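You operate a simulated robot arm through the tools that you are given. There is no shell and no other tool. Be economical: measure what you need, move in short steps, check, and stop when the job is done.

Carry out the task below with a simulated two-armed robot. There is one attempt and no reset: what you move stays moved.

TASK
On the top of the linen counter, fold the green tea towel in half, so that its two short edges meet.

The check looks at the end state, three seconds after you hand in, the way a careful person would. Anything else that was tipped, shoved, dropped, spilled or broken makes it a failure. Flat cloth is picked up by pressing the open fingertips on it (5 to 10 N) and closing them slowly along it; thin cloth reads only 2 to 8 mm in the jaws.

THE ROBOT
Two 7-joint arms with two-finger parallel grippers on one trunk, on a base that drives. Base frame: it is fixed to the floor where the robot stands at the start and does not move with it; the origin is under the middle of the robot, x ahead of it, y to its left, z up; the surface under the hand at the start is at about z = 820. Lengths are in mm, angles in rad, forces in N, time in s.
The left shoulder is at the start at [70, 163, 1120], the right one opposite. With the tool pointing down near the work surface each hand reaches from about 400 to 880 mm from the robot's upright axis, wherever it stands, measured 20 degrees to its own side. Places, roughly: top of the linen counter [500, 100, 800]. Payload 3.43 kg a hand.
The TCP of each hand is the grasp point between the finger pads, 34 mm short of the fingertips. In the tool frame z runs along the fingers and y along their closing line. Largest opening 128 mm; finger width 24, thickness 12; the body of the gripper, 48 by 130 mm, starts 96 mm behind the TCP.
Orientation is told as [roll, pitch, yaw] about the base's x, y, z axes, in that order, counted from this pose: with the fingers straight down and closing along the base's y, the tool's x points along the base's -x, its y along +y and its z along -z.

THE INTERFACE
- The arms move only by the tool send_rows. It takes "left_rows", "right_rows" or both (then of equal length, played together; a hand with none holds still); each is a list of rows, each a list of 3 entries, a list of its own where there are three numbers: the shift along the tool's x, y, z in mm, then the turn, a rotation vector about the tool's x, y, z in rad, then the opening in per cent of the stroke, from 0 (shut) to 100 (fully open). In form: [[[dx, dy, dz], [rx, ry, rz], jaw], ...]. A call has 1 to 20 rows; each row shifts and turns the commanded pose from where the row before left it, along the tool's axes as they then stand. Each row takes 0.2 s and may step no farther than 50 mm and 0.15 rad from the row before; otherwise, or with a gripper value out of range, the whole call is refused. Where a pose cannot be reached the arm comes as near as it can. A force on the tool above 40 N (or 10 N above the force at the start of the call, whichever is more), or a blocked arm, ends the call early, and 0.2 s more pass. Each finger travels about 153 mm/s and halts on what it meets, pressing with about 23 N; the grip force reading is that of the motor and also rises with nothing between the fingers. The clock runs only during rows and for 0.2 s after the last one: add rows that do not move to give the fingers time. It gives the time, the measured TCP pose, the force on the tool (base axes), the opening and the grip force at its end, in the units of the frame above (readings bear some noise), with the torque about the TCP (base axes, N m) and any sound that the robot's microphone picked up.
- Cameras (640 x 400 px; columns grow to the right, rows downward): "scene" is now at [121.2, -25, 1323]; the picture's right is [-0.34, -0.94, 0.00], its down [-0.74, 0.27, -0.61] and it looks along [0.58, -0.21, -0.79] (base axes); focal length 255 px, centre (320, 200). "left" rides on the left gripper at [76, 11, -160] in its tool frame; the picture's right is [-0.15, 0.99, 0.00], its down [-0.88, -0.13, -0.46] and it looks along [-0.45, -0.07, 0.89] (tool axes); focal length 234 px, centre (320, 200). "right" rides on the right gripper at [76, -11, -160] in its tool frame; the picture's right is [0.15, 0.99, 0.00], its down [-0.88, 0.13, -0.46] and it looks along [-0.45, 0.07, 0.89] (tool axes); focal length 234 px, centre (320, 200). There is no depth. A picture from a camera that has moved, and an enlarged one, comes with that camera's place and axes in the base frame and with its lens.
- get_image(camera): a new picture of that camera. No time passes.
- lift_body(by): slides the trunk up (or, below 0, down) by that many mm; the arms and the scene camera ride with it, the base frame stays. It gives what a move gives, with no picture.
- base_move(legs): drives the robot by 1 to 6 legs, each [ahead, left, turn to the left] in mm, mm and rad, along the robot's own axes; the way and the turn of a leg run together, so that a leg with both is an arc; at most 1500 mm and 3.142 rad a leg. The arms and the cameras ride along, it lands a little off, and it stops where it bumps. It gives what a move gives.
- turn_head(pan, tilt): turns the head with the scene camera to pan (to the left, within 1.501 rad either way) and tilt (down, from -0.506 to 1.204), counted from straight ahead of the robot. It gives what a move gives.
- enlarge(camera, box): a new picture of the part [left, top, right, bottom] of that camera's present view, enlarged. No time passes.
- job_done(): hands the job in; it is judged then, once.

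Work in short steps. Places have to be worked out from the pictures, the camera data and where the tool is seen: move nearer, look again, correct. Check each grasp and each placing, and mend what went wrong. You have 120 turns and 92 pictures in all, those below and enlarged ones among them. Open the grippers and draw the arms clear of the work before you hand the job in, unless the task says otherwise; then end with one line.

The tools are called after "Emit:" by a JSON object that holds its "method" and its "body". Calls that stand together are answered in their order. send_rows: Moves the arms, as the interface text tells. Its arguments: {"type":"object","properties":{"left_rows":{"type":"array"},"right_rows":{"type":"array"}},"required":[]} The other tools are called the same way: lift_body (by) slides the trunk up or down; base_move (legs) drives the base; turn_head (pan, tilt) turns the head that bears the scene camera; get_image (camera) takes a picture; enlarge (camera, box) takes an enlarged picture of a part of a camera's view; job_done () hands the job in.

At the start:

```text
time: 0.0
left_eef_pos: [442.3, 6.4, 984.8]
left_orientation: [-0.001, 0.0, 0.0]
left_contact_force: [-0.3, 0.0, 0.0]
left_ft_torque: [0.03, 0.03, -0.04]
left_gripper_width: 127.9
left_finger_force: 0.1
right_eef_pos: [381.7, -355.0, 1008.3]
right_orientation: [-0.001, -0.001, -0.001]
right_contact_force: [0.0, 0.1, 0.2]
right_ft_torque: [-0.03, -0.04, 0.02]
right_gripper_width: 128.0
right_finger_force: 0.1
trunk travel left (down, up): [-600.0, 340.0]
robot x, y, heading: [-1.6, 2.6, -0.0]
head pan, tilt: [-0.346, 0.911]
```

scene: 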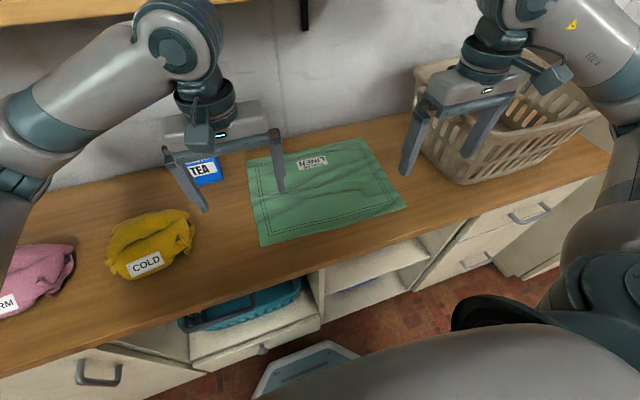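
right: 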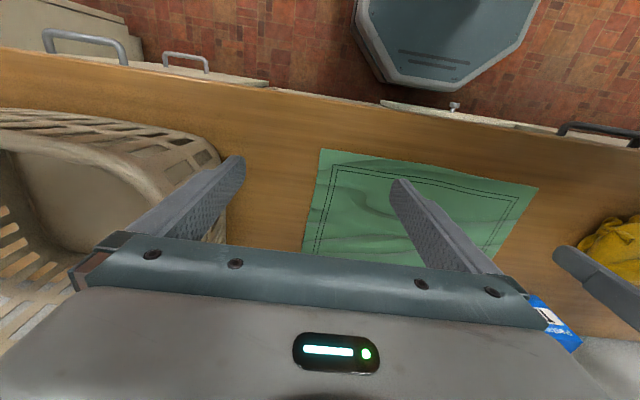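
left: 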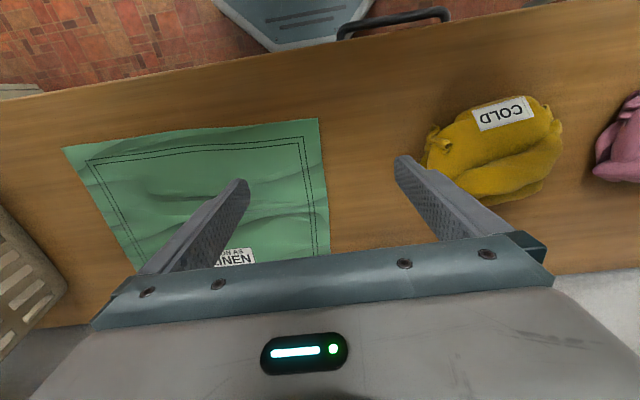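

From the scene view the towel lies at about x 400–725, y −360 to 5, with its short edges at y≈0 and y≈−360. I'll shift the robot to the left and turn it right, so that both hands can take the left short edge without the arms crossing.

Emit:
{"method": "base_move", "body": {"legs": [[-25, 0, 0], [0, 150, 0], [0, 0, -0.5]]}}

Emit:
{"method": "turn_head", "body": {"pan": 0.1, "tilt": 0.85}}

Emit:
{"method": "get_image", "body": {"camera": "scene"}}

Emit:
{"method": "get_image", "body": {"camera": "left"}}

```text
time: 3.2
left_eef_pos: [365.5, -54.2, 985.5]
left_orientation: [0.001, 0.001, -0.498]
left_contact_force: [-0.3, -0.1, 0.4]
left_ft_torque: [0.02, -0.02, -0.01]
left_gripper_width: 128.0
left_finger_force: 0.1
right_eef_pos: [139.7, -345.0, 1008.1]
right_orientation: [-0.001, 0.001, -0.499]
right_contact_force: [0.1, 0.3, 0.0]
right_ft_torque: [0.0, -0.06, -0.02]
right_gripper_width: 128.0
right_finger_force: 0.1
trunk travel left (down, up): [-600.0, 340.0]
robot x, y, heading: [-27.1, 149.1, -0.5]
head pan, tilt: [-0.346, 0.911]
```

```text
time: 4.1
left_eef_pos: [365.7, -55.6, 983.3]
left_orientation: [0.0, 0.001, -0.498]
left_contact_force: [-0.5, -0.7, -0.7]
left_ft_torque: [0.0, 0.0, -0.01]
left_gripper_width: 128.0
left_finger_force: 0.1
right_eef_pos: [140.6, -344.5, 1008.6]
right_orientation: [0.0, -0.002, -0.499]
right_contact_force: [0.8, -0.5, 1.1]
right_ft_torque: [-0.01, 0.0, 0.01]
right_gripper_width: 128.2
right_finger_force: 0.0
trunk travel left (down, up): [-600.0, 340.0]
robot x, y, heading: [-23.5, 144.2, -0.498]
head pan, tilt: [0.099, 0.85]
```

```text
88 pictures are left
camera scene: at [91.4, 96.0, 1327.6], right [-0.39, -0.92, 0.0], down [-0.69, 0.29, -0.66], along [0.61, -0.26, -0.75], focal length 255 px, centre (320, 200)
```

scene: 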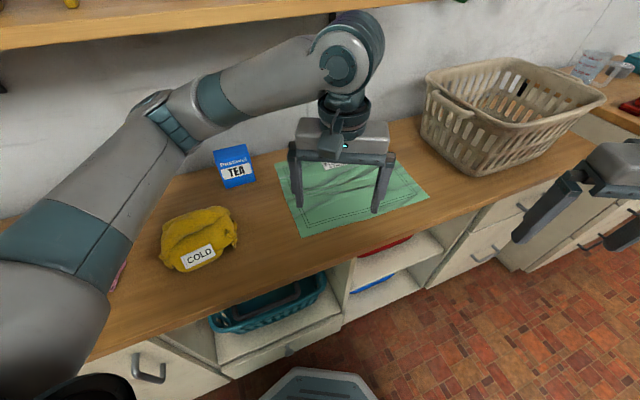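

```text
87 pictures are left
camera left: at [304.3, -9.2, 1142.7], right [0.6, 0.8, 0.0], down [0.71, -0.54, 0.46], along [0.36, -0.27, -0.89], focal length 234 px, centre (320, 200)
```

left: 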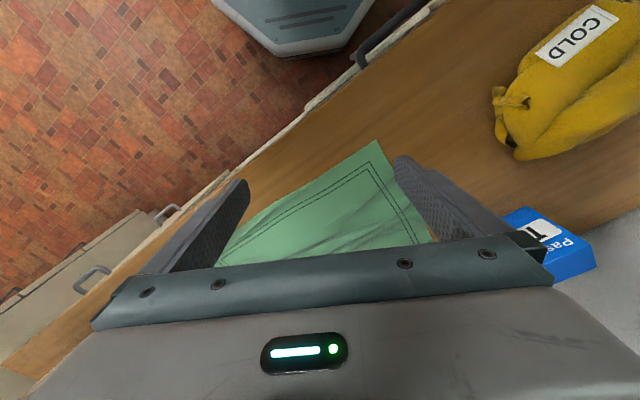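

The camera views agree on the near-left corner: about (412, 8, 820). Now I'll square the left hand (yaw 0), bring it above the far-left corner with a narrower opening, and look.

Emit:
{"method": "send_rows", "body": {"left_rows": [[[0, 0, 0], [0, 0, -0.125], 80], [[0, 0, 0], [0, 0, -0.125], 60], [[0, 0, 0], [0, 0, -0.125], 45], [[0, 0, 0], [0, 0, -0.123], 35], [[-40, 4, 0], [0, 0, 0], 35], [[-40, 4, 0], [0, 0, 0], 35], [[-40, 4, 0], [0, 0, 0], 35], [[-40, 4, 0], [0, 0, 0], 35], [[-40, 4, 0], [0, 0, 0], 35], [[-40, 4, 0], [0, 0, 0], 35], [[-30, 4, 0], [0, 0, 0], 35], [[0, 0, 0], [0, 0, 0], 35]]}}

Emit:
{"method": "get_image", "body": {"camera": "left"}}

Emit:
{"method": "enlarge", "body": {"camera": "scene", "box": [200, 90, 480, 265]}}

```text
time: 6.5
left_eef_pos: [512.6, -57.5, 982.0]
left_orientation: [0.022, -0.071, -0.253]
left_contact_force: [0.0, 0.2, 0.0]
left_ft_torque: [-0.01, -0.02, -0.01]
left_gripper_width: 44.9
left_finger_force: 0.2
right_eef_pos: [86.1, -348.2, 1019.5]
right_orientation: [0.002, -0.02, -0.53]
right_contact_force: [-0.6, 0.4, 1.0]
right_ft_torque: [-0.07, -0.03, 0.0]
right_gripper_width: 127.9
right_finger_force: 0.1
trunk travel left (down, up): [-600.0, 340.0]
robot x, y, heading: [-47.9, 145.4, -0.532]
head pan, tilt: [0.099, 0.85]
stopped in row 11 (left hand): the arm was blocked; the commanded pose is now the measured one
```

```text
86 pictures are left
camera left: at [430.4, -28.5, 1134.9], right [0.39, 0.92, 0.03], down [0.78, -0.35, 0.51], along [0.49, -0.17, -0.86], focal length 234 px, centre (320, 200)
```

left: 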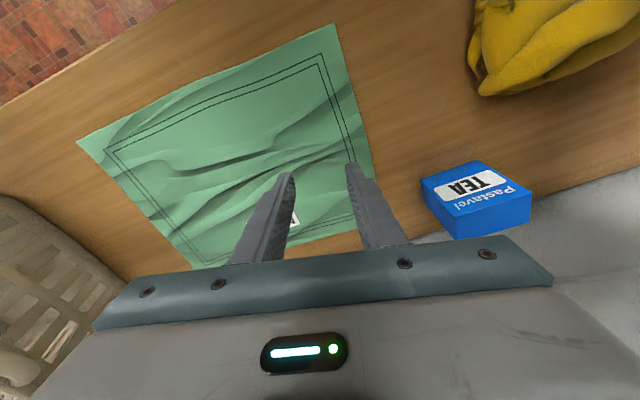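

```text
2.29 times, centred on (340, 178) of scene
camera zoom: at [45.0, 96.3, 1333.5], right [-0.42, -0.91, 0.0], down [-0.67, 0.31, -0.68], along [0.61, -0.28, -0.74], focal length 583 px, centre (274, 251)
```

zoom: 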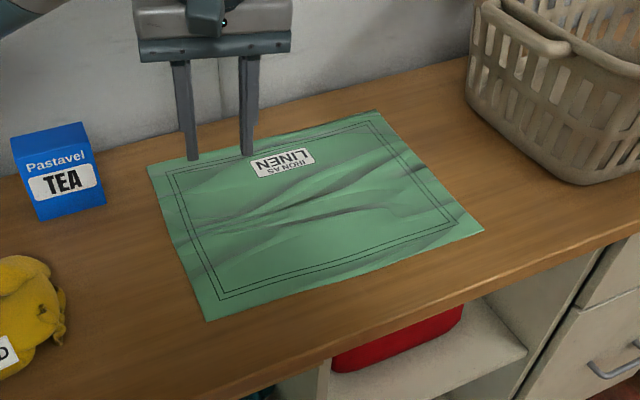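

The left arm was stopped, most likely with its elbow or wrist against the wall. I'll look at the whole scene to see where it touches.

Emit:
{"method": "turn_head", "body": {"pan": 0.25, "tilt": 0.45}}

Emit:
{"method": "get_image", "body": {"camera": "scene"}}

```text
time: 7.3
left_eef_pos: [514.0, -58.6, 981.8]
left_orientation: [0.021, -0.075, -0.251]
left_contact_force: [0.3, -0.8, 0.1]
left_ft_torque: [-0.04, 0.01, 0.01]
left_gripper_width: 44.8
left_finger_force: 0.1
right_eef_pos: [85.1, -351.3, 1015.1]
right_orientation: [0.003, -0.021, -0.531]
right_contact_force: [0.2, 0.0, 0.2]
right_ft_torque: [-0.02, 0.02, -0.02]
right_gripper_width: 128.3
right_finger_force: 0.1
trunk travel left (down, up): [-600.0, 340.0]
robot x, y, heading: [-44.7, 142.1, -0.529]
head pan, tilt: [0.25, 0.45]
```

```text
84 pictures are left
camera scene: at [60.3, 101.3, 1364.8], right [-0.28, -0.96, 0.0], down [-0.4, 0.11, -0.91], along [0.87, -0.25, -0.41], focal length 255 px, centre (320, 200)
```

scene: 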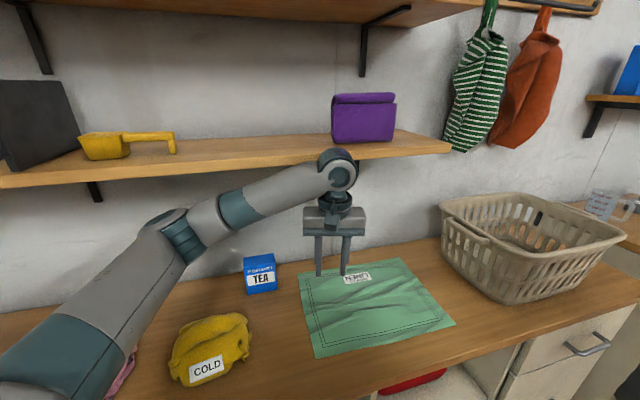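

The wrist ran into the front edge of the shelf, at about x 560 and z 1200. It must pass under it, so I'll back off, lower the left hand to about z 895 and square it again.

Emit:
{"method": "send_rows", "body": {"left_rows": [[[25, 0, 0], [0, 0, 0], 35], [[25, 0, 0], [0, 0, 0], 35], [[0, 0, 25], [0.01, 0.035, -0.06], 35], [[0, 0, 25], [0.01, 0.035, -0.06], 35], [[0, 0, 20], [0, 0, -0.06], 35], [[0, 0, 18], [0, 0, -0.07], 35], [[0, 0, 0], [0, 0, 0], 35]]}}

Emit:
{"method": "get_image", "body": {"camera": "scene"}}

```text
time: 8.9
left_eef_pos: [491.7, -52.5, 878.6]
left_orientation: [0.005, 0.023, 0.022]
left_contact_force: [1.0, -0.1, -0.9]
left_ft_torque: [0.0, 0.02, -0.02]
left_gripper_width: 44.6
left_finger_force: 0.0
right_eef_pos: [104.9, -356.9, 1008.5]
right_orientation: [0.0, 0.0, -0.534]
right_contact_force: [-0.3, -0.3, -0.6]
right_ft_torque: [0.0, 0.02, 0.0]
right_gripper_width: 128.2
right_finger_force: 0.1
trunk travel left (down, up): [-600.0, 340.0]
robot x, y, heading: [-47.0, 144.1, -0.53]
head pan, tilt: [0.25, 0.45]
```

```text
83 pictures are left
camera scene: at [87.7, 91.3, 1362.1], right [-0.28, -0.96, 0.0], down [-0.42, 0.12, -0.9], along [0.86, -0.25, -0.43], focal length 255 px, centre (320, 200)
```

scene: 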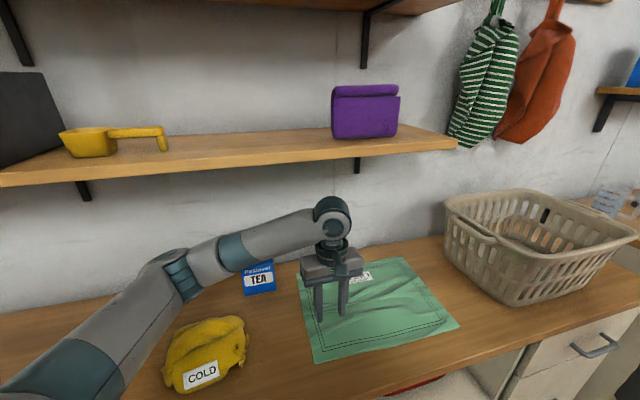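

The wrist is under the shelf line now and nothing has moved. I'll drive the base slightly nearer so that both short edges are within reach.

Emit:
{"method": "base_move", "body": {"legs": [[42, -22, 0]]}}

Emit:
{"method": "turn_head", "body": {"pan": 0.1, "tilt": 0.75}}

Emit:
{"method": "get_image", "body": {"camera": "scene"}}

```text
time: 9.8
left_eef_pos: [516.1, -90.5, 877.9]
left_orientation: [0.007, 0.022, 0.022]
left_contact_force: [0.3, -0.3, -0.1]
left_ft_torque: [0.0, 0.02, -0.01]
left_gripper_width: 44.7
left_finger_force: 0.1
right_eef_pos: [130.1, -397.8, 1008.5]
right_orientation: [0.0, -0.001, -0.532]
right_contact_force: [0.3, -0.2, 0.0]
right_ft_torque: [0.03, 0.01, 0.0]
right_gripper_width: 127.9
right_finger_force: 0.0
trunk travel left (down, up): [-600.0, 340.0]
robot x, y, heading: [-17.3, 101.5, -0.529]
head pan, tilt: [0.25, 0.45]
```

```text
time: 10.6
left_eef_pos: [516.2, -91.4, 878.1]
left_orientation: [0.003, 0.023, 0.023]
left_contact_force: [0.0, 0.2, -1.0]
left_ft_torque: [-0.02, -0.05, -0.02]
left_gripper_width: 44.8
left_finger_force: 0.1
right_eef_pos: [129.3, -398.0, 1008.8]
right_orientation: [0.0, 0.0, -0.532]
right_contact_force: [-0.4, 1.7, 0.0]
right_ft_torque: [0.0, -0.01, 0.0]
right_gripper_width: 128.1
right_finger_force: 0.0
trunk travel left (down, up): [-600.0, 340.0]
robot x, y, heading: [-21.0, 100.8, -0.534]
head pan, tilt: [0.099, 0.75]
```

```text
82 pictures are left
camera scene: at [99.4, 43.0, 1335.8], right [-0.42, -0.91, 0.0], down [-0.62, 0.29, -0.73], along [0.66, -0.31, -0.68], focal length 255 px, centre (320, 200)
```

scene: 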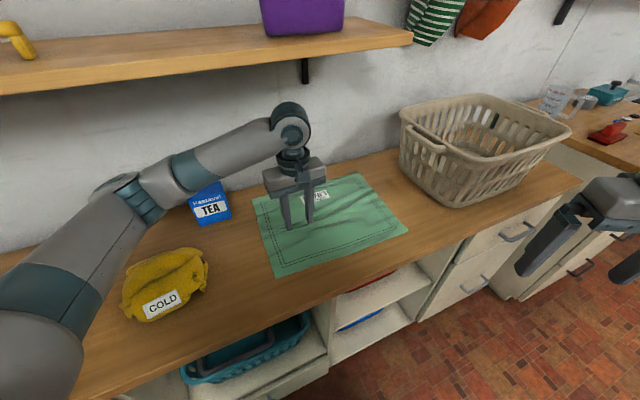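

Estimated towel corners: far-left (687, −10), near-left (410, 9), far-right (662, −370), near-right (392, −350), so it is turned by about −0.07 rad. I'll move the left hand low over the far-left corner with its yaw matched and check with its camera.

Emit:
{"method": "send_rows", "body": {"left_rows": [[[0, 0, -12], [0, -0.023, 0.043], 25], [[-28, 10, 0], [0, 0, 0.04], 25], [[-28, 12, 0], [0, 0, 0], 25], [[-28, 12, 0], [0, 0, 0], 25], [[-28, 12, 0], [0, 0, 0], 25], [[-25, 8, 0], [0, 0, 0], 25], [[0, 0, 0], [0, 0, 0], 25]]}}

Emit:
{"method": "get_image", "body": {"camera": "left"}}

Emit:
{"method": "enlarge", "body": {"camera": "scene", "box": [180, 90, 436, 250]}}

```text
time: 12.2
left_eef_pos: [656.4, -44.5, 890.5]
left_orientation: [0.004, 0.0, -0.06]
left_contact_force: [-0.6, 0.4, -0.5]
left_ft_torque: [0.03, 0.01, 0.03]
left_gripper_width: 32.0
left_finger_force: 0.1
right_eef_pos: [130.4, -397.9, 1009.0]
right_orientation: [0.001, -0.001, -0.532]
right_contact_force: [0.0, 0.4, -0.5]
right_ft_torque: [-0.01, -0.01, 0.03]
right_gripper_width: 128.1
right_finger_force: 0.1
trunk travel left (down, up): [-600.0, 340.0]
robot x, y, heading: [-19.1, 104.2, -0.531]
head pan, tilt: [0.099, 0.75]
```

```text
81 pictures are left
camera left: at [580.6, -29.4, 1048.7], right [0.21, 0.98, 0.0], down [0.87, -0.19, 0.46], along [0.45, -0.09, -0.89], focal length 234 px, centre (320, 200)
```

left: 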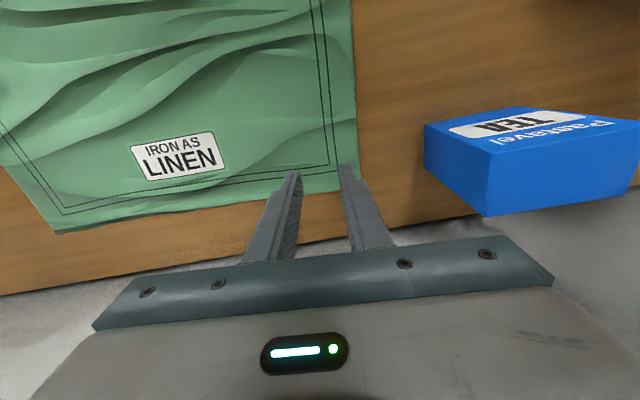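

```text
2.50 times, centred on (308, 170) of scene
camera zoom: at [99.5, 42.4, 1335.7], right [-0.42, -0.91, 0.0], down [-0.62, 0.29, -0.73], along [0.66, -0.31, -0.68], focal length 638 px, centre (350, 275)
```

zoom: 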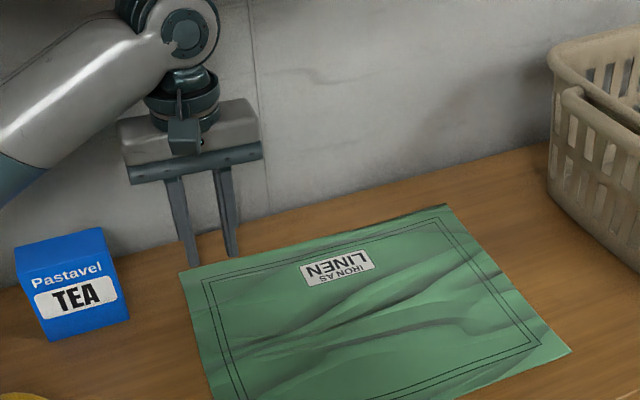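

The left hand is about 36 mm inside the edge, as wanted, and the corner is confirmed at (689, −10). Now I'll bring the right hand above the near-left corner.

Emit:
{"method": "send_rows", "body": {"right_rows": [[[0, 0, 0], [0, 0, -0.12], 80], [[0, 0, 0], [0, 0, -0.12], 60], [[0, 0, 0], [0, 0, -0.12], 40], [[0, 0, 0], [0, 0, -0.112], 25], [[-29, 34, 0], [0, 0, 0], 25], [[-29, 34, 0], [0, 0, 0], 25], [[-29, 34, 0], [0, 0, 0], 25], [[-29, 34, 0], [0, 0, 0], 25], [[-29, 34, 0], [0, 0, 0], 25], [[-29, 34, 0], [0, 0, 0], 25], [[-29, 30, 0], [0, 0, 0], 25], [[-29, 30, 0], [0, 0, 0], 25], [[-29, 30, 0], [0, 0, 0], 25], [[-20, 30, 10], [0, 0, 0], 25], [[0, 0, 20], [0, 0, 0], 25], [[0, 0, 0], [0, 0, 0], 25]]}}

Emit:
{"method": "get_image", "body": {"camera": "right"}}

Emit:
{"method": "get_image", "body": {"camera": "scene"}}

```text
time: 15.6
left_eef_pos: [656.6, -44.4, 891.2]
left_orientation: [0.003, 0.0, -0.062]
left_contact_force: [0.1, 0.5, -0.3]
left_ft_torque: [0.0, 0.01, 0.01]
left_gripper_width: 31.9
left_finger_force: 0.0
right_eef_pos: [430.4, -90.0, 980.3]
right_orientation: [0.001, -0.001, -0.06]
right_contact_force: [-0.1, -0.8, 0.6]
right_ft_torque: [0.01, -0.01, -0.01]
right_gripper_width: 32.0
right_finger_force: 0.0
trunk travel left (down, up): [-600.0, 340.0]
robot x, y, heading: [-17.7, 104.3, -0.537]
head pan, tilt: [0.099, 0.75]
```

```text
79 pictures are left
camera right: at [352.9, -97.0, 1138.4], right [-0.09, 1.0, 0.0], down [0.89, 0.08, 0.46], along [0.45, 0.04, -0.89], focal length 234 px, centre (320, 200)
```

right: 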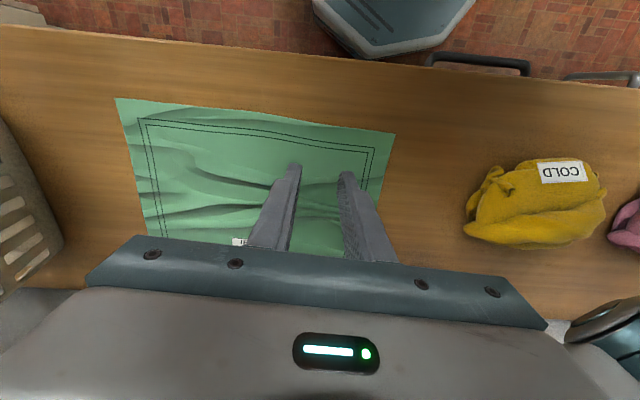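

```text
78 pictures are left
camera scene: at [99.9, 43.2, 1335.7], right [-0.42, -0.91, 0.0], down [-0.62, 0.29, -0.73], along [0.66, -0.31, -0.68], focal length 255 px, centre (320, 200)
```

scene: 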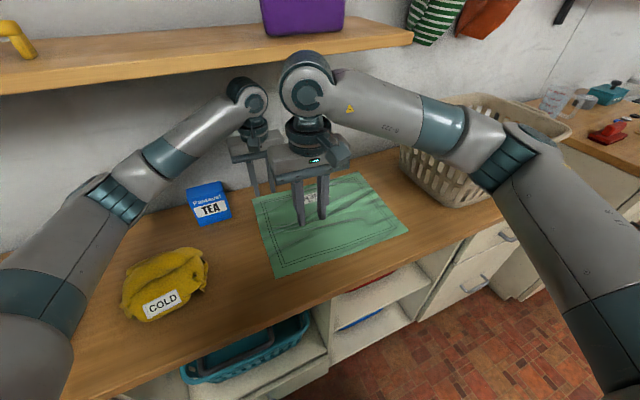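

The near-left corner is confirmed at (407, 10). I'll bring the right hand over it and down to z≈890, and nudge the left by 4 mm.

Emit:
{"method": "send_rows", "body": {"right_rows": [[[-1, 22, 10], [0, 0, 0], 25], [[-1, 22, 20], [0, 0, 0], 25], [[-1, 23, 20], [0, 0, 0], 25], [[0, 0, 20], [0, 0, 0], 25], [[0, 0, 20], [0, 0, 0], 25], [[0, 0, 0], [0, 0, 0], 25]], "left_rows": [[[0, 4, 0], [0, 0, 0], 25], [[0, 0, 0], [0, 0, 0], 25], [[0, 0, 0], [0, 0, 0], 25], [[0, 0, 0], [0, 0, 0], 25], [[0, 0, 0], [0, 0, 0], 25], [[0, 0, 0], [0, 0, 0], 25]]}}

Emit:
{"method": "get_image", "body": {"camera": "right"}}

Emit:
{"method": "get_image", "body": {"camera": "scene"}}

```text
time: 17.0
left_eef_pos: [656.1, -40.7, 891.1]
left_orientation: [0.004, 0.001, -0.061]
left_contact_force: [0.4, -0.2, 0.3]
left_ft_torque: [-0.04, 0.01, 0.05]
left_gripper_width: 32.0
left_finger_force: 0.1
right_eef_pos: [435.5, -25.4, 887.6]
right_orientation: [0.0, 0.001, -0.06]
right_contact_force: [-0.2, 0.3, -0.3]
right_ft_torque: [0.0, 0.01, -0.05]
right_gripper_width: 31.9
right_finger_force: 0.1
trunk travel left (down, up): [-600.0, 340.0]
robot x, y, heading: [-22.6, 101.1, -0.538]
head pan, tilt: [0.099, 0.75]
```

```text
77 pictures are left
camera right: at [359.8, -30.5, 1046.8], right [-0.09, 1.0, 0.0], down [0.89, 0.08, 0.46], along [0.45, 0.04, -0.89], focal length 234 px, centre (320, 200)
```

right: 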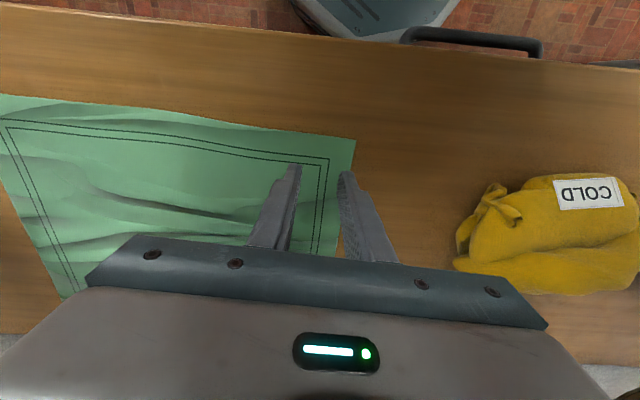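

```text
76 pictures are left
camera scene: at [99.7, 42.5, 1335.7], right [-0.42, -0.91, 0.0], down [-0.62, 0.29, -0.73], along [0.66, -0.31, -0.68], focal length 255 px, centre (320, 200)
```

scene: 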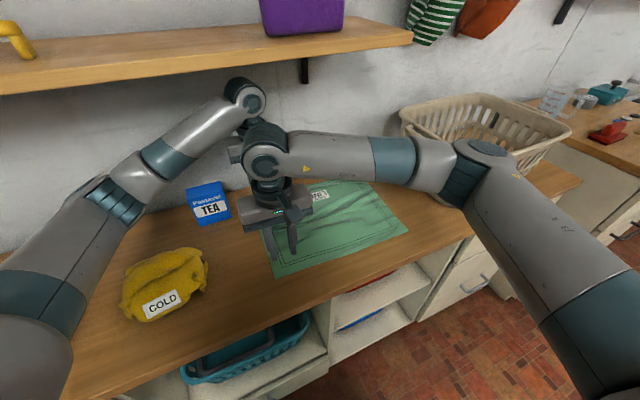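

Both hands are set relative to the edge: the outer fingers should land just inside it. I'll lower both to just above contact.

Emit:
{"method": "send_rows", "body": {"left_rows": [[[0, 0, 15], [0, 0, 0], 25], [[0, 0, 14], [0, 0, 0], 25], [[0, 0, 4], [0, 0, 0], 25], [[0, 0, 0], [0, 0, 0], 25]], "right_rows": [[[0, 0, 15], [0, 0, 0], 25], [[0, 0, 12], [0, 0, 0], 25], [[0, 0, 3], [0, 0, 0], 25], [[0, 0, 0], [0, 0, 0], 25]]}}

Emit:
{"method": "enlarge", "body": {"camera": "right", "box": [240, 110, 440, 270]}}

Emit:
{"method": "enlarge", "body": {"camera": "left", "box": [240, 110, 440, 270]}}

```text
time: 18.0
left_eef_pos: [656.2, -40.7, 856.6]
left_orientation: [0.003, -0.001, -0.06]
left_contact_force: [-0.5, 0.1, 0.6]
left_ft_torque: [0.0, -0.01, -0.02]
left_gripper_width: 31.9
left_finger_force: 0.0
right_eef_pos: [436.1, -24.2, 858.3]
right_orientation: [0.0, 0.0, -0.057]
right_contact_force: [-0.4, 0.2, 0.2]
right_ft_torque: [0.0, 0.02, 0.02]
right_gripper_width: 31.9
right_finger_force: 0.0
trunk travel left (down, up): [-600.0, 340.0]
robot x, y, heading: [-17.6, 98.9, -0.53]
head pan, tilt: [0.099, 0.75]
```

```text
2.50 times, centred on (340, 190) of right
camera zoom: at [360.0, -30.7, 1017.2], right [-0.09, 1.0, 0.0], down [0.89, 0.08, 0.46], along [0.45, 0.04, -0.89], focal length 585 px, centre (270, 225)
```

zoom: 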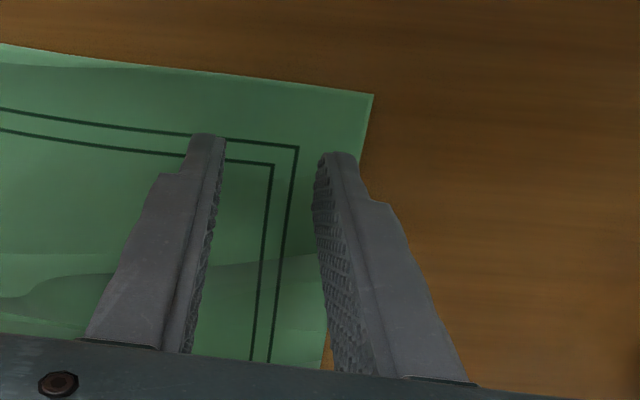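

```text
2.50 times, centred on (340, 190) of left
camera zoom: at [581.2, -25.3, 1015.4], right [0.21, 0.98, 0.0], down [0.87, -0.19, 0.46], along [0.45, -0.09, -0.89], focal length 585 px, centre (270, 225)
```

zoom: 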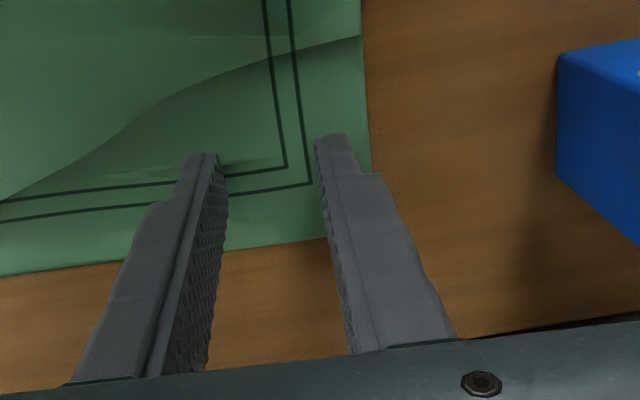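

Both outer fingertips sit just inside the edge. I'll press down in small steps.

Emit:
{"method": "send_rows", "body": {"left_rows": [[[0, 0, 2], [0, 0, 0], 25], [[0, 0, 2], [0, 0, 0], 25], [[0, 0, 0], [0, 0, 0], 25]], "right_rows": [[[0, 0, 3], [0, 0, 0], 25], [[0, 0, 2.5], [0, 0, 0], 25], [[0, 0, 0], [0, 0, 0], 25]]}}

```text
time: 18.8
left_eef_pos: [656.1, -39.4, 854.5]
left_orientation: [0.001, -0.004, -0.061]
left_contact_force: [2.6, 0.2, 10.3]
left_ft_torque: [0.11, -0.09, -0.04]
left_gripper_width: 31.9
left_finger_force: 0.0
right_eef_pos: [436.3, -23.7, 855.9]
right_orientation: [0.0, -0.004, -0.059]
right_contact_force: [2.6, -0.4, 17.6]
right_ft_torque: [0.26, -0.07, -0.07]
right_gripper_width: 31.8
right_finger_force: 0.1
trunk travel left (down, up): [-600.0, 340.0]
robot x, y, heading: [-18.7, 100.1, -0.531]
head pan, tilt: [0.099, 0.75]
```

Contact is made at TCP z≈855, at 10 N left and 18 N right. I'll ease both to about 8 N and close slowly.

Emit:
{"method": "send_rows", "body": {"left_rows": [[[0, 0, -0.5], [0, 0, 0], 25], [[0, 0, 0], [0, 0, 0], 23], [[0, 0, 0], [0, 0, 0], 21], [[0, 0, 0], [0, 0, 0], 19], [[0, 0, 0], [0, 0, 0], 17], [[0, 0, 0], [0, 0, 0], 15], [[0, 0, 0], [0, 0, 0], 13], [[0, 0, 0], [0, 0, 0], 11], [[0, 0, 0], [0, 0, 0], 9]], "right_rows": [[[0, 0, -1.8], [0, 0, 0], 25], [[0, 0, 0], [0, 0, 0], 23], [[0, 0, 0], [0, 0, 0], 21], [[0, 0, 0], [0, 0, 0], 19], [[0, 0, 0], [0, 0, 0], 17], [[0, 0, 0], [0, 0, 0], 15], [[0, 0, 0], [0, 0, 0], 13], [[0, 0, 0], [0, 0, 0], 11], [[0, 0, 0], [0, 0, 0], 9]]}}

Emit:
{"method": "enlarge", "body": {"camera": "right", "box": [240, 110, 440, 270]}}

Emit:
{"method": "enlarge", "body": {"camera": "left", "box": [240, 110, 440, 270]}}

```text
time: 20.8
left_eef_pos: [654.9, -39.4, 855.4]
left_orientation: [0.003, -0.003, -0.06]
left_contact_force: [0.6, 0.0, 18.9]
left_ft_torque: [0.14, 0.03, -0.02]
left_gripper_width: 11.6
left_finger_force: 0.1
right_eef_pos: [436.7, -23.6, 855.4]
right_orientation: [-0.001, -0.002, -0.058]
right_contact_force: [-0.9, 0.8, 0.5]
right_ft_torque: [0.02, -0.03, 0.01]
right_gripper_width: 11.1
right_finger_force: 0.1
trunk travel left (down, up): [-600.0, 340.0]
robot x, y, heading: [-22.3, 100.8, -0.532]
head pan, tilt: [0.099, 0.75]
```

```text
2.50 times, centred on (340, 190) of right
camera zoom: at [358.1, -30.4, 1014.7], right [-0.09, 1.0, 0.0], down [0.89, 0.08, 0.46], along [0.46, 0.04, -0.89], focal length 585 px, centre (270, 225)
```

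zoom: 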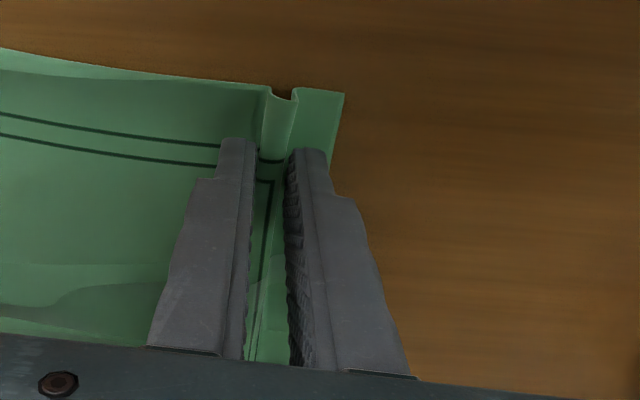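

```text
2.50 times, centred on (340, 190) of left
camera zoom: at [579.7, -25.1, 1013.6], right [0.21, 0.98, 0.0], down [0.87, -0.19, 0.46], along [0.45, -0.09, -0.89], focal length 585 px, centre (270, 225)
```

zoom: 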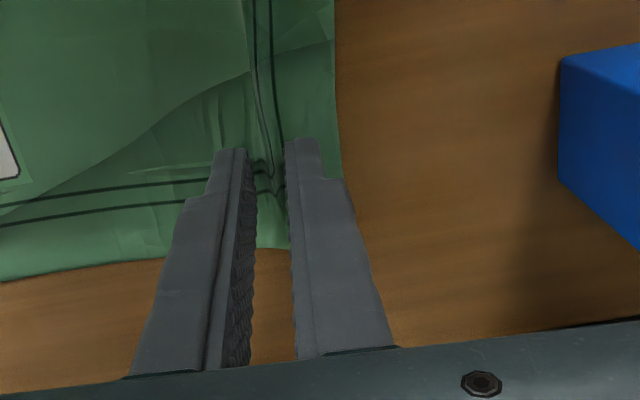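

Rucks have formed in both jaws. I'll even the pressure (left up, right down) and close the rest of the way.

Emit:
{"method": "send_rows", "body": {"left_rows": [[[0, 0, -1.5], [0, 0, 0], 9], [[0, 0, 0], [0, 0, 0], 7], [[0, 0, 0], [0, 0, 0], 5], [[0, 0, 0], [0, 0, 0], 3], [[0, 0, 0], [0, 0, 0], 1], [[0, 0, 0], [0, 0, 0], 0], [[0, 0, 0], [0, 0, 0], 0]], "right_rows": [[[0, 0, 1], [0, 0, 0], 9], [[0, 0, 0], [0, 0, 0], 7], [[0, 0, 0], [0, 0, 0], 5], [[0, 0, 0], [0, 0, 0], 3], [[0, 0, 0], [0, 0, 0], 1], [[0, 0, 0], [0, 0, 0], 0], [[0, 0, 0], [0, 0, 0], 0]]}}

Emit:
{"method": "enlarge", "body": {"camera": "right", "box": [240, 110, 440, 270]}}

Emit:
{"method": "enlarge", "body": {"camera": "left", "box": [240, 110, 440, 270]}}

```text
time: 22.4
left_eef_pos: [656.2, -40.4, 857.0]
left_orientation: [0.004, -0.002, -0.06]
left_contact_force: [-0.2, -0.1, -0.8]
left_ft_torque: [0.02, -0.02, 0.0]
left_gripper_width: 2.2
left_finger_force: 23.1
right_eef_pos: [436.1, -23.3, 856.5]
right_orientation: [0.0, -0.002, -0.06]
right_contact_force: [1.0, 3.0, 21.8]
right_ft_torque: [0.25, 0.02, -0.02]
right_gripper_width: 7.6
right_finger_force: 23.2
trunk travel left (down, up): [-600.0, 340.0]
robot x, y, heading: [-20.3, 102.7, -0.526]
head pan, tilt: [0.099, 0.75]
```

```text
2.50 times, centred on (340, 190) of right
camera zoom: at [358.6, -30.0, 1014.0], right [-0.09, 1.0, 0.0], down [0.89, 0.08, 0.46], along [0.46, 0.04, -0.89], focal length 585 px, centre (270, 225)
```

zoom: 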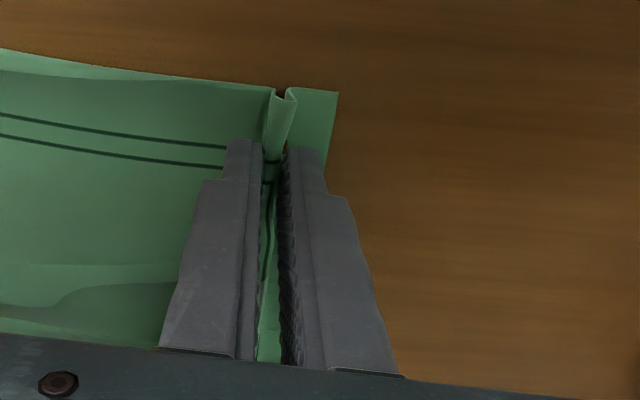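

```text
2.50 times, centred on (340, 190) of left
camera zoom: at [580.1, -24.7, 1014.7], right [0.21, 0.98, 0.0], down [0.87, -0.19, 0.46], along [0.45, -0.09, -0.89], focal length 585 px, centre (270, 225)
```

zoom: 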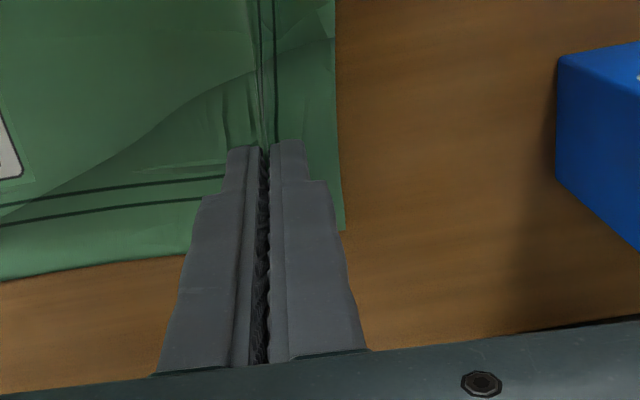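

Left reads 2.2 mm and right 7.6 mm. I'll lift 20 mm to test both grips.

Emit:
{"method": "send_rows", "body": {"left_rows": [[[0, -2, -6], [0, 0, 0], 0], [[0, -2, -7], [0, 0, 0], 0], [[0, -2, -7], [0, 0, 0], 0], [[0, 0, 0], [0, 0, 0], 0]], "right_rows": [[[0, -2, -6], [0, 0, 0], 0], [[0, -2, -7], [0, 0, 0], 0], [[0, -2, -7], [0, 0, 0], 0], [[0, 0, 0], [0, 0, 0], 0]]}}

Emit:
{"method": "enlarge", "body": {"camera": "right", "box": [200, 90, 440, 270]}}

Emit:
{"method": "enlarge", "body": {"camera": "left", "box": [200, 90, 440, 270]}}

```text
time: 23.4
left_eef_pos: [656.4, -46.5, 875.0]
left_orientation: [0.002, 0.002, -0.062]
left_contact_force: [-0.4, 0.2, -0.6]
left_ft_torque: [0.0, -0.04, -0.03]
left_gripper_width: 2.2
left_finger_force: 22.7
right_eef_pos: [437.2, -30.5, 873.6]
right_orientation: [0.0, 0.002, -0.06]
right_contact_force: [0.0, -0.3, -0.1]
right_ft_torque: [-0.03, -0.02, 0.0]
right_gripper_width: 7.0
right_finger_force: 23.0
trunk travel left (down, up): [-600.0, 340.0]
robot x, y, heading: [-16.1, 105.0, -0.534]
head pan, tilt: [0.099, 0.75]
```

```text
2.22 times, centred on (320, 180) of right
camera zoom: at [359.5, -36.7, 1032.7], right [-0.09, 1.0, 0.0], down [0.89, 0.08, 0.46], along [0.45, 0.04, -0.89], focal length 520 px, centre (320, 244)
```

zoom: 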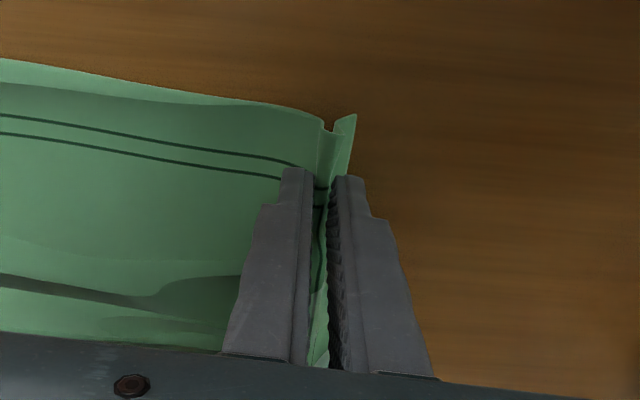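

```text
2.22 times, centred on (320, 180) of left
camera zoom: at [581.1, -31.5, 1033.8], right [0.21, 0.98, 0.0], down [0.87, -0.19, 0.46], along [0.45, -0.09, -0.89], focal length 520 px, centre (320, 244)
```

zoom: 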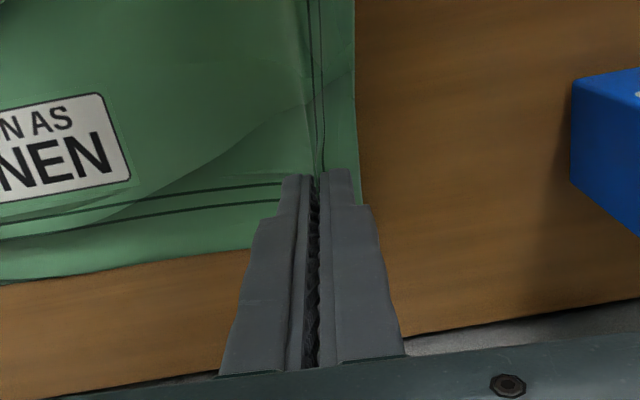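

The right grip holds; I'm not sure of the left, so I'll check in the scene view.

Emit:
{"method": "enlarge", "body": {"camera": "scene", "box": [210, 100, 420, 290]}}

```text
2.11 times, centred on (315, 195) of scene
camera zoom: at [99.9, 42.6, 1335.6], right [-0.42, -0.91, 0.0], down [-0.62, 0.29, -0.73], along [0.66, -0.31, -0.68], focal length 537 px, centre (330, 210)
```

zoom: 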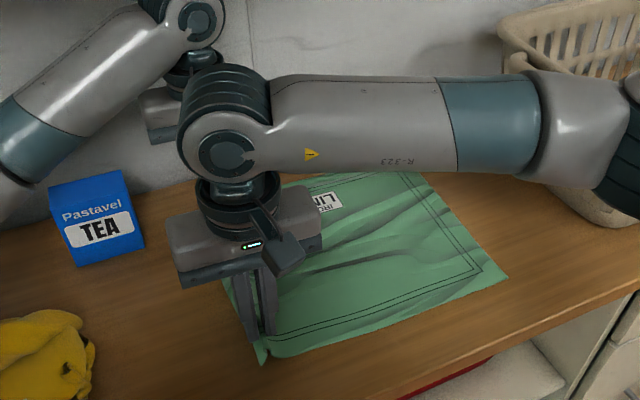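

The left tip is hidden here. I'll lift both another 25 mm, with a small move toward −y, and look again.

Emit:
{"method": "send_rows", "body": {"left_rows": [[[0, -5, -8], [0, 0, 0], 0], [[0, -5, -8], [0, 0, 0], 0], [[0, -5, -8], [0, 0, 0], 0], [[0, 0, 0], [0, 0, 0], 0]], "right_rows": [[[0, -5, -8], [0, 0, 0], 0], [[0, -5, -8], [0, 0, 0], 0], [[0, -5, -8], [0, 0, 0], 0], [[0, 0, 0], [0, 0, 0], 0]]}}

Emit:
{"method": "get_image", "body": {"camera": "left"}}

Emit:
{"method": "get_image", "body": {"camera": "right"}}

```text
time: 24.4
left_eef_pos: [655.2, -61.6, 899.0]
left_orientation: [0.005, -0.001, -0.062]
left_contact_force: [0.2, -0.1, 0.0]
left_ft_torque: [-0.01, 0.01, -0.02]
left_gripper_width: 2.2
left_finger_force: 22.7
right_eef_pos: [436.4, -44.8, 897.8]
right_orientation: [0.0, 0.0, -0.059]
right_contact_force: [-0.6, -0.3, 0.7]
right_ft_torque: [-0.04, 0.02, 0.03]
right_gripper_width: 6.9
right_finger_force: 22.6
trunk travel left (down, up): [-600.0, 340.0]
robot x, y, heading: [-17.7, 102.0, -0.532]
head pan, tilt: [0.099, 0.75]
```

```text
66 pictures are left
camera left: at [580.3, -46.6, 1057.5], right [0.21, 0.98, 0.0], down [0.87, -0.19, 0.46], along [0.45, -0.09, -0.89], focal length 234 px, centre (320, 200)
```

left: 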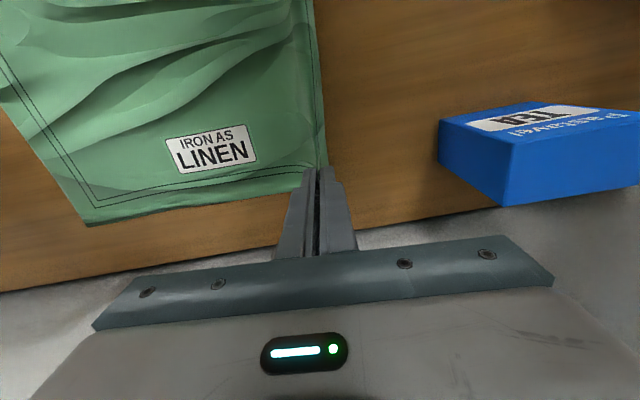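

```text
65 pictures are left
camera right: at [359.2, -51.5, 1056.9], right [-0.09, 1.0, 0.0], down [0.89, 0.08, 0.46], along [0.45, 0.04, -0.89], focal length 234 px, centre (320, 200)
```

right: 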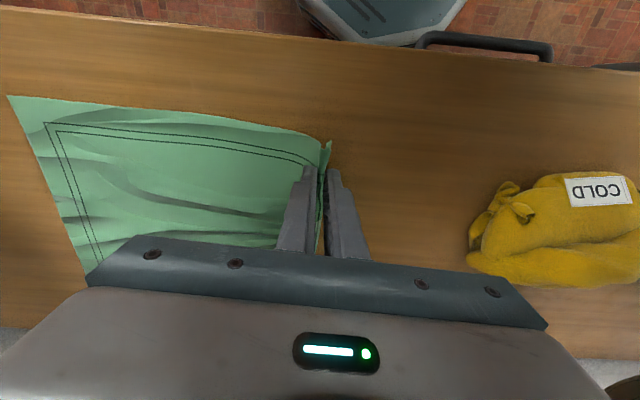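

Both hands hold the edge, 45 mm up. I'll carry it toward −y while rising gently to z≈920, which keeps the left wrist under the shelf.

Emit:
{"method": "send_rows", "body": {"left_rows": [[[0, -14, -5], [0, 0, 0], 0], [[0, -14, -5], [0, 0, 0], 0], [[0, -14, -5], [0, 0, 0], 0], [[0, -14, -4], [0, 0, 0], 0], [[0, -14, 0], [0, 0, 0], 0], [[0, 0, 0], [0, 0, 0], 0]], "right_rows": [[[0, -14, -5], [0, 0, 0], 0], [[0, -14, -5], [0, 0, 0], 0], [[0, -14, -5], [0, 0, 0], 0], [[0, -14, -4], [0, 0, 0], 0], [[0, -14, 0], [0, 0, 0], 0], [[0, 0, 0], [0, 0, 0], 0]]}}

Emit:
{"method": "get_image", "body": {"camera": "scene"}}

Emit:
{"method": "get_image", "body": {"camera": "left"}}

```text
time: 25.8
left_eef_pos: [651.6, -130.5, 918.9]
left_orientation: [0.003, -0.001, -0.062]
left_contact_force: [-0.3, -0.3, -0.8]
left_ft_torque: [-0.01, 0.02, -0.03]
left_gripper_width: 2.1
left_finger_force: 23.1
right_eef_pos: [431.4, -114.6, 916.1]
right_orientation: [-0.001, 0.001, -0.059]
right_contact_force: [0.8, 0.5, -0.9]
right_ft_torque: [0.0, 0.04, 0.05]
right_gripper_width: 7.1
right_finger_force: 22.9
trunk travel left (down, up): [-600.0, 340.0]
robot x, y, heading: [-19.5, 101.8, -0.531]
head pan, tilt: [0.099, 0.75]
```

```text
64 pictures are left
camera scene: at [100.0, 43.2, 1335.7], right [-0.42, -0.91, 0.0], down [-0.62, 0.29, -0.73], along [0.66, -0.31, -0.68], focal length 255 px, centre (320, 200)
```

scene: 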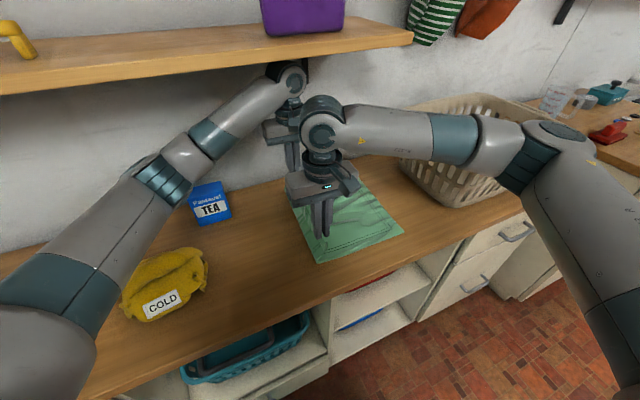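

```text
63 pictures are left
camera left: at [576.1, -116.4, 1076.8], right [0.21, 0.98, 0.0], down [0.87, -0.18, 0.46], along [0.45, -0.09, -0.89], focal length 234 px, centre (320, 200)
```

left: 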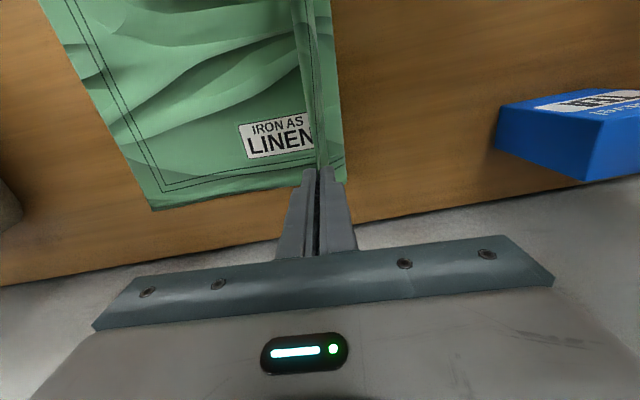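

The towel is curling over properly. I'll carry on 100 mm, tilting the hands so the fingers point back toward +y, which lets the edge lie down in the right sense.

Emit:
{"method": "send_rows", "body": {"left_rows": [[[0, -20, 0], [-0.1, 0, 0], 0], [[0, -19.9, -2], [-0.1, 0, 0], 0], [[0, -19.6, -4], [-0.1, 0, 0], 0], [[0, -19.1, -5.9], [-0.1, 0, 0], 0], [[0, -18.4, -7.8], [-0.1, 0, 0], 0], [[0, 0, 0], [0, 0, 0], 0]], "right_rows": [[[0, -20, 0], [-0.1, 0, 0], 0], [[0, -19.9, -2], [-0.1, 0, 0], 0], [[0, -19.6, -4], [-0.1, 0, 0], 0], [[0, -19.1, -5.9], [-0.1, 0, 0], 0], [[0, -18.4, -7.8], [-0.1, 0, 0], 0], [[0, 0, 0], [0, 0, 0], 0]]}}

Emit:
{"method": "get_image", "body": {"camera": "scene"}}

Emit:
{"method": "get_image", "body": {"camera": "left"}}

Emit:
{"method": "get_image", "body": {"camera": "right"}}

```text
time: 27.2
left_eef_pos: [646.2, -219.4, 917.4]
left_orientation: [0.454, 0.001, -0.063]
left_contact_force: [0.2, 0.1, 0.2]
left_ft_torque: [-0.01, 0.04, 0.04]
left_gripper_width: 2.1
left_finger_force: 23.2
left hand out of reach, approached as far as the arm can: row 5
right_eef_pos: [425.9, -213.9, 916.3]
right_orientation: [0.501, 0.001, -0.058]
right_contact_force: [-0.1, 0.7, -0.2]
right_ft_torque: [-0.02, -0.02, -0.02]
right_gripper_width: 7.2
right_finger_force: 23.1
trunk travel left (down, up): [-600.0, 340.0]
robot x, y, heading: [-20.0, 100.5, -0.53]
head pan, tilt: [0.099, 0.75]
```

```text
62 pictures are left
camera scene: at [100.7, 43.9, 1335.6], right [-0.42, -0.91, 0.0], down [-0.62, 0.28, -0.73], along [0.66, -0.31, -0.68], focal length 255 px, centre (320, 200)
```

scene: 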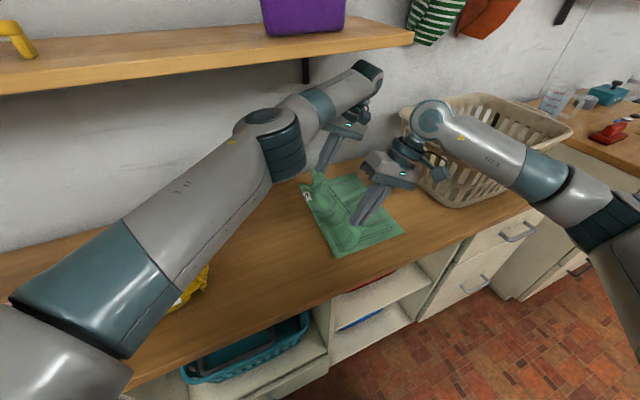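

```text
61 pictures are left
camera left: at [566.4, -275.5, 1064.7], right [0.2, 0.88, 0.43], down [0.86, -0.37, 0.35], along [0.47, 0.3, -0.83], focal length 234 px, centre (320, 200)
```

left: 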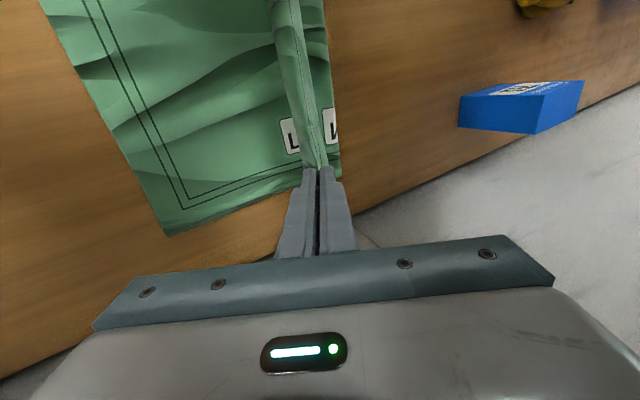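

```text
60 pictures are left
camera right: at [344.8, -295.2, 1050.9], right [-0.09, 0.88, 0.47], down [0.87, -0.16, 0.46], along [0.48, 0.46, -0.75], focal length 234 px, centre (320, 200)
```

right: 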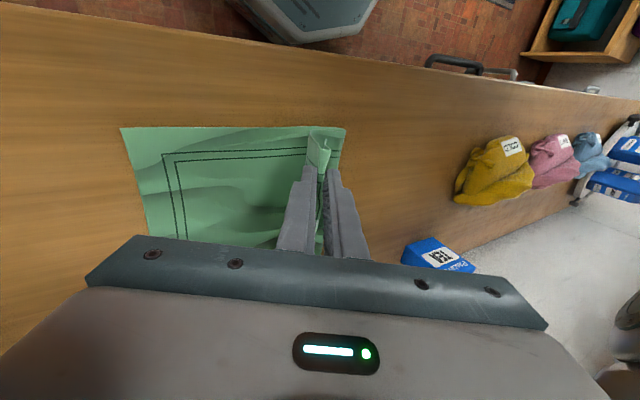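

The left arm reached its limit because of the tilt, and the basket rim overhangs to y≈−440, so leaning the right hand any further is risky. I'll untilt to about 0.1 while carrying on toward the other edge and sinking slightly.

Emit:
{"method": "send_rows", "body": {"left_rows": [[[0, -21.1, -4.7], [0.07, 0, 0], 0], [[0, -21.4, -3.2], [0.07, 0, 0], 0], [[0, -21.6, -1.7], [0.07, 0, 0], 0], [[0, -21.7, -0.3], [0.07, 0, 0], 0], [[0, -21.6, 1.3], [0.07, 0, 0], 0], [[0, 0, 0], [0, 0, 0], 0]], "right_rows": [[[0, -19.1, -4.7], [0.08, 0, 0], 0], [[0, -19.4, -3.1], [0.08, 0, 0], 0], [[0, -19.6, -1.6], [0.08, 0, 0], 0], [[0, -19.7, -0.1], [0.08, 0, 0], 0], [[0, -19.6, 1.5], [0.08, 0, 0], 0], [[0, 0, 0], [0, 0, 0], 0]]}}

Emit:
{"method": "get_image", "body": {"camera": "scene"}}

Emit:
{"method": "get_image", "body": {"camera": "left"}}

Emit:
{"method": "get_image", "body": {"camera": "right"}}

```text
time: 28.6
left_eef_pos: [624.4, -304.7, 891.7]
left_orientation: [0.155, 0.0, -0.063]
left_contact_force: [-0.4, 0.1, -0.4]
left_ft_torque: [0.03, -0.01, -0.04]
left_gripper_width: 2.2
left_finger_force: 23.2
left hand out of reach, approached as far as the arm can: row 1, 5
right_eef_pos: [420.9, -309.1, 890.0]
right_orientation: [0.101, 0.0, -0.059]
right_contact_force: [0.4, 0.8, -0.2]
right_ft_torque: [-0.01, -0.01, 0.01]
right_gripper_width: 7.2
right_finger_force: 23.3
trunk travel left (down, up): [-600.0, 340.0]
robot x, y, heading: [-22.2, 103.5, -0.529]
head pan, tilt: [0.099, 0.75]
```

```text
59 pictures are left
camera scene: at [99.8, 42.5, 1335.6], right [-0.42, -0.91, 0.0], down [-0.62, 0.29, -0.73], along [0.66, -0.31, -0.68], focal length 255 px, centre (320, 200)
```

scene: 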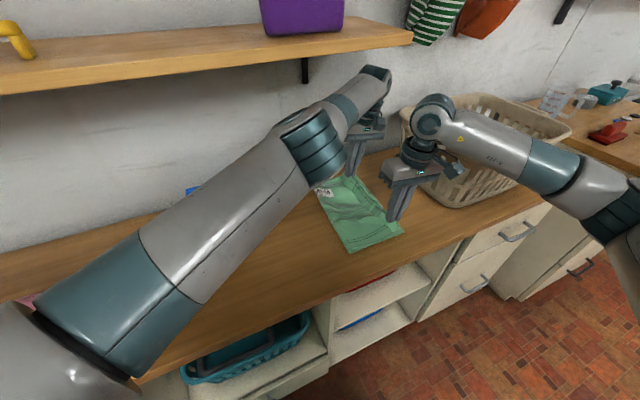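

```text
58 pictures are left
camera left: at [548.9, -313.5, 1049.4], right [0.21, 0.97, 0.15], down [0.87, -0.25, 0.43], along [0.45, 0.04, -0.89], focal length 234 px, centre (320, 200)
```

left: 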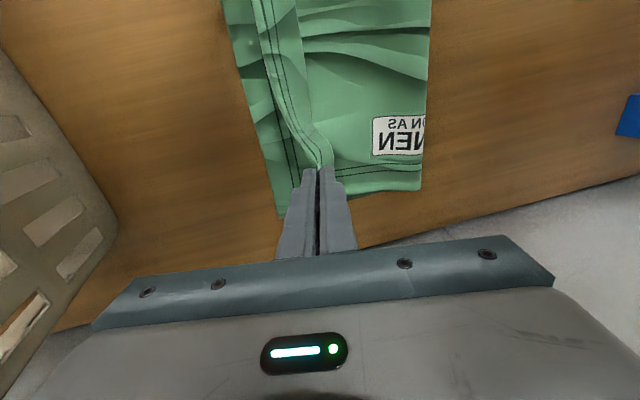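

```text
57 pictures are left
camera right: at [342.5, -332.2, 1048.6], right [-0.09, 0.99, 0.1], down [0.88, 0.03, 0.47], along [0.46, 0.13, -0.88], focal length 234 px, centre (320, 200)
```

right: 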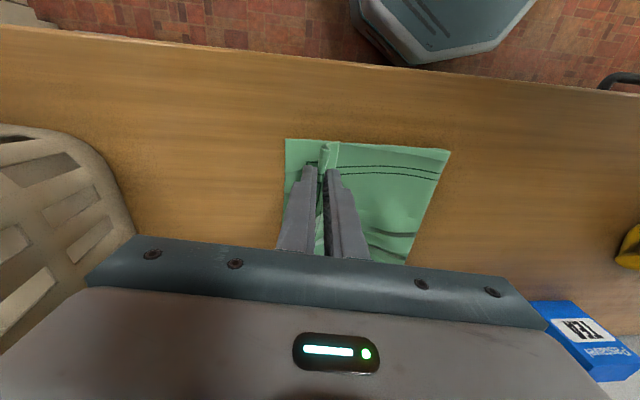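

The fold is nearly over. The left hand needs about 14 mm more in x and 20 mm more in −y, which is just beyond its reach, so I'll drive the base by that much and then bring the right hand back.

Emit:
{"method": "base_move", "body": {"legs": [[22, -10, 0]]}}

```text
time: 29.4
left_eef_pos: [638.7, -322.3, 891.5]
left_orientation: [0.154, -0.002, -0.062]
left_contact_force: [0.0, -0.5, 0.4]
left_ft_torque: [0.03, 0.02, -0.02]
left_gripper_width: 2.1
left_finger_force: 23.1
right_eef_pos: [431.9, -329.2, 892.5]
right_orientation: [0.101, 0.0, -0.059]
right_contact_force: [0.1, 0.8, 0.4]
right_ft_torque: [-0.01, 0.01, 0.0]
right_gripper_width: 7.2
right_finger_force: 22.7
trunk travel left (down, up): [-600.0, 340.0]
robot x, y, heading: [-5.9, 83.6, -0.529]
head pan, tilt: [0.099, 0.75]
```

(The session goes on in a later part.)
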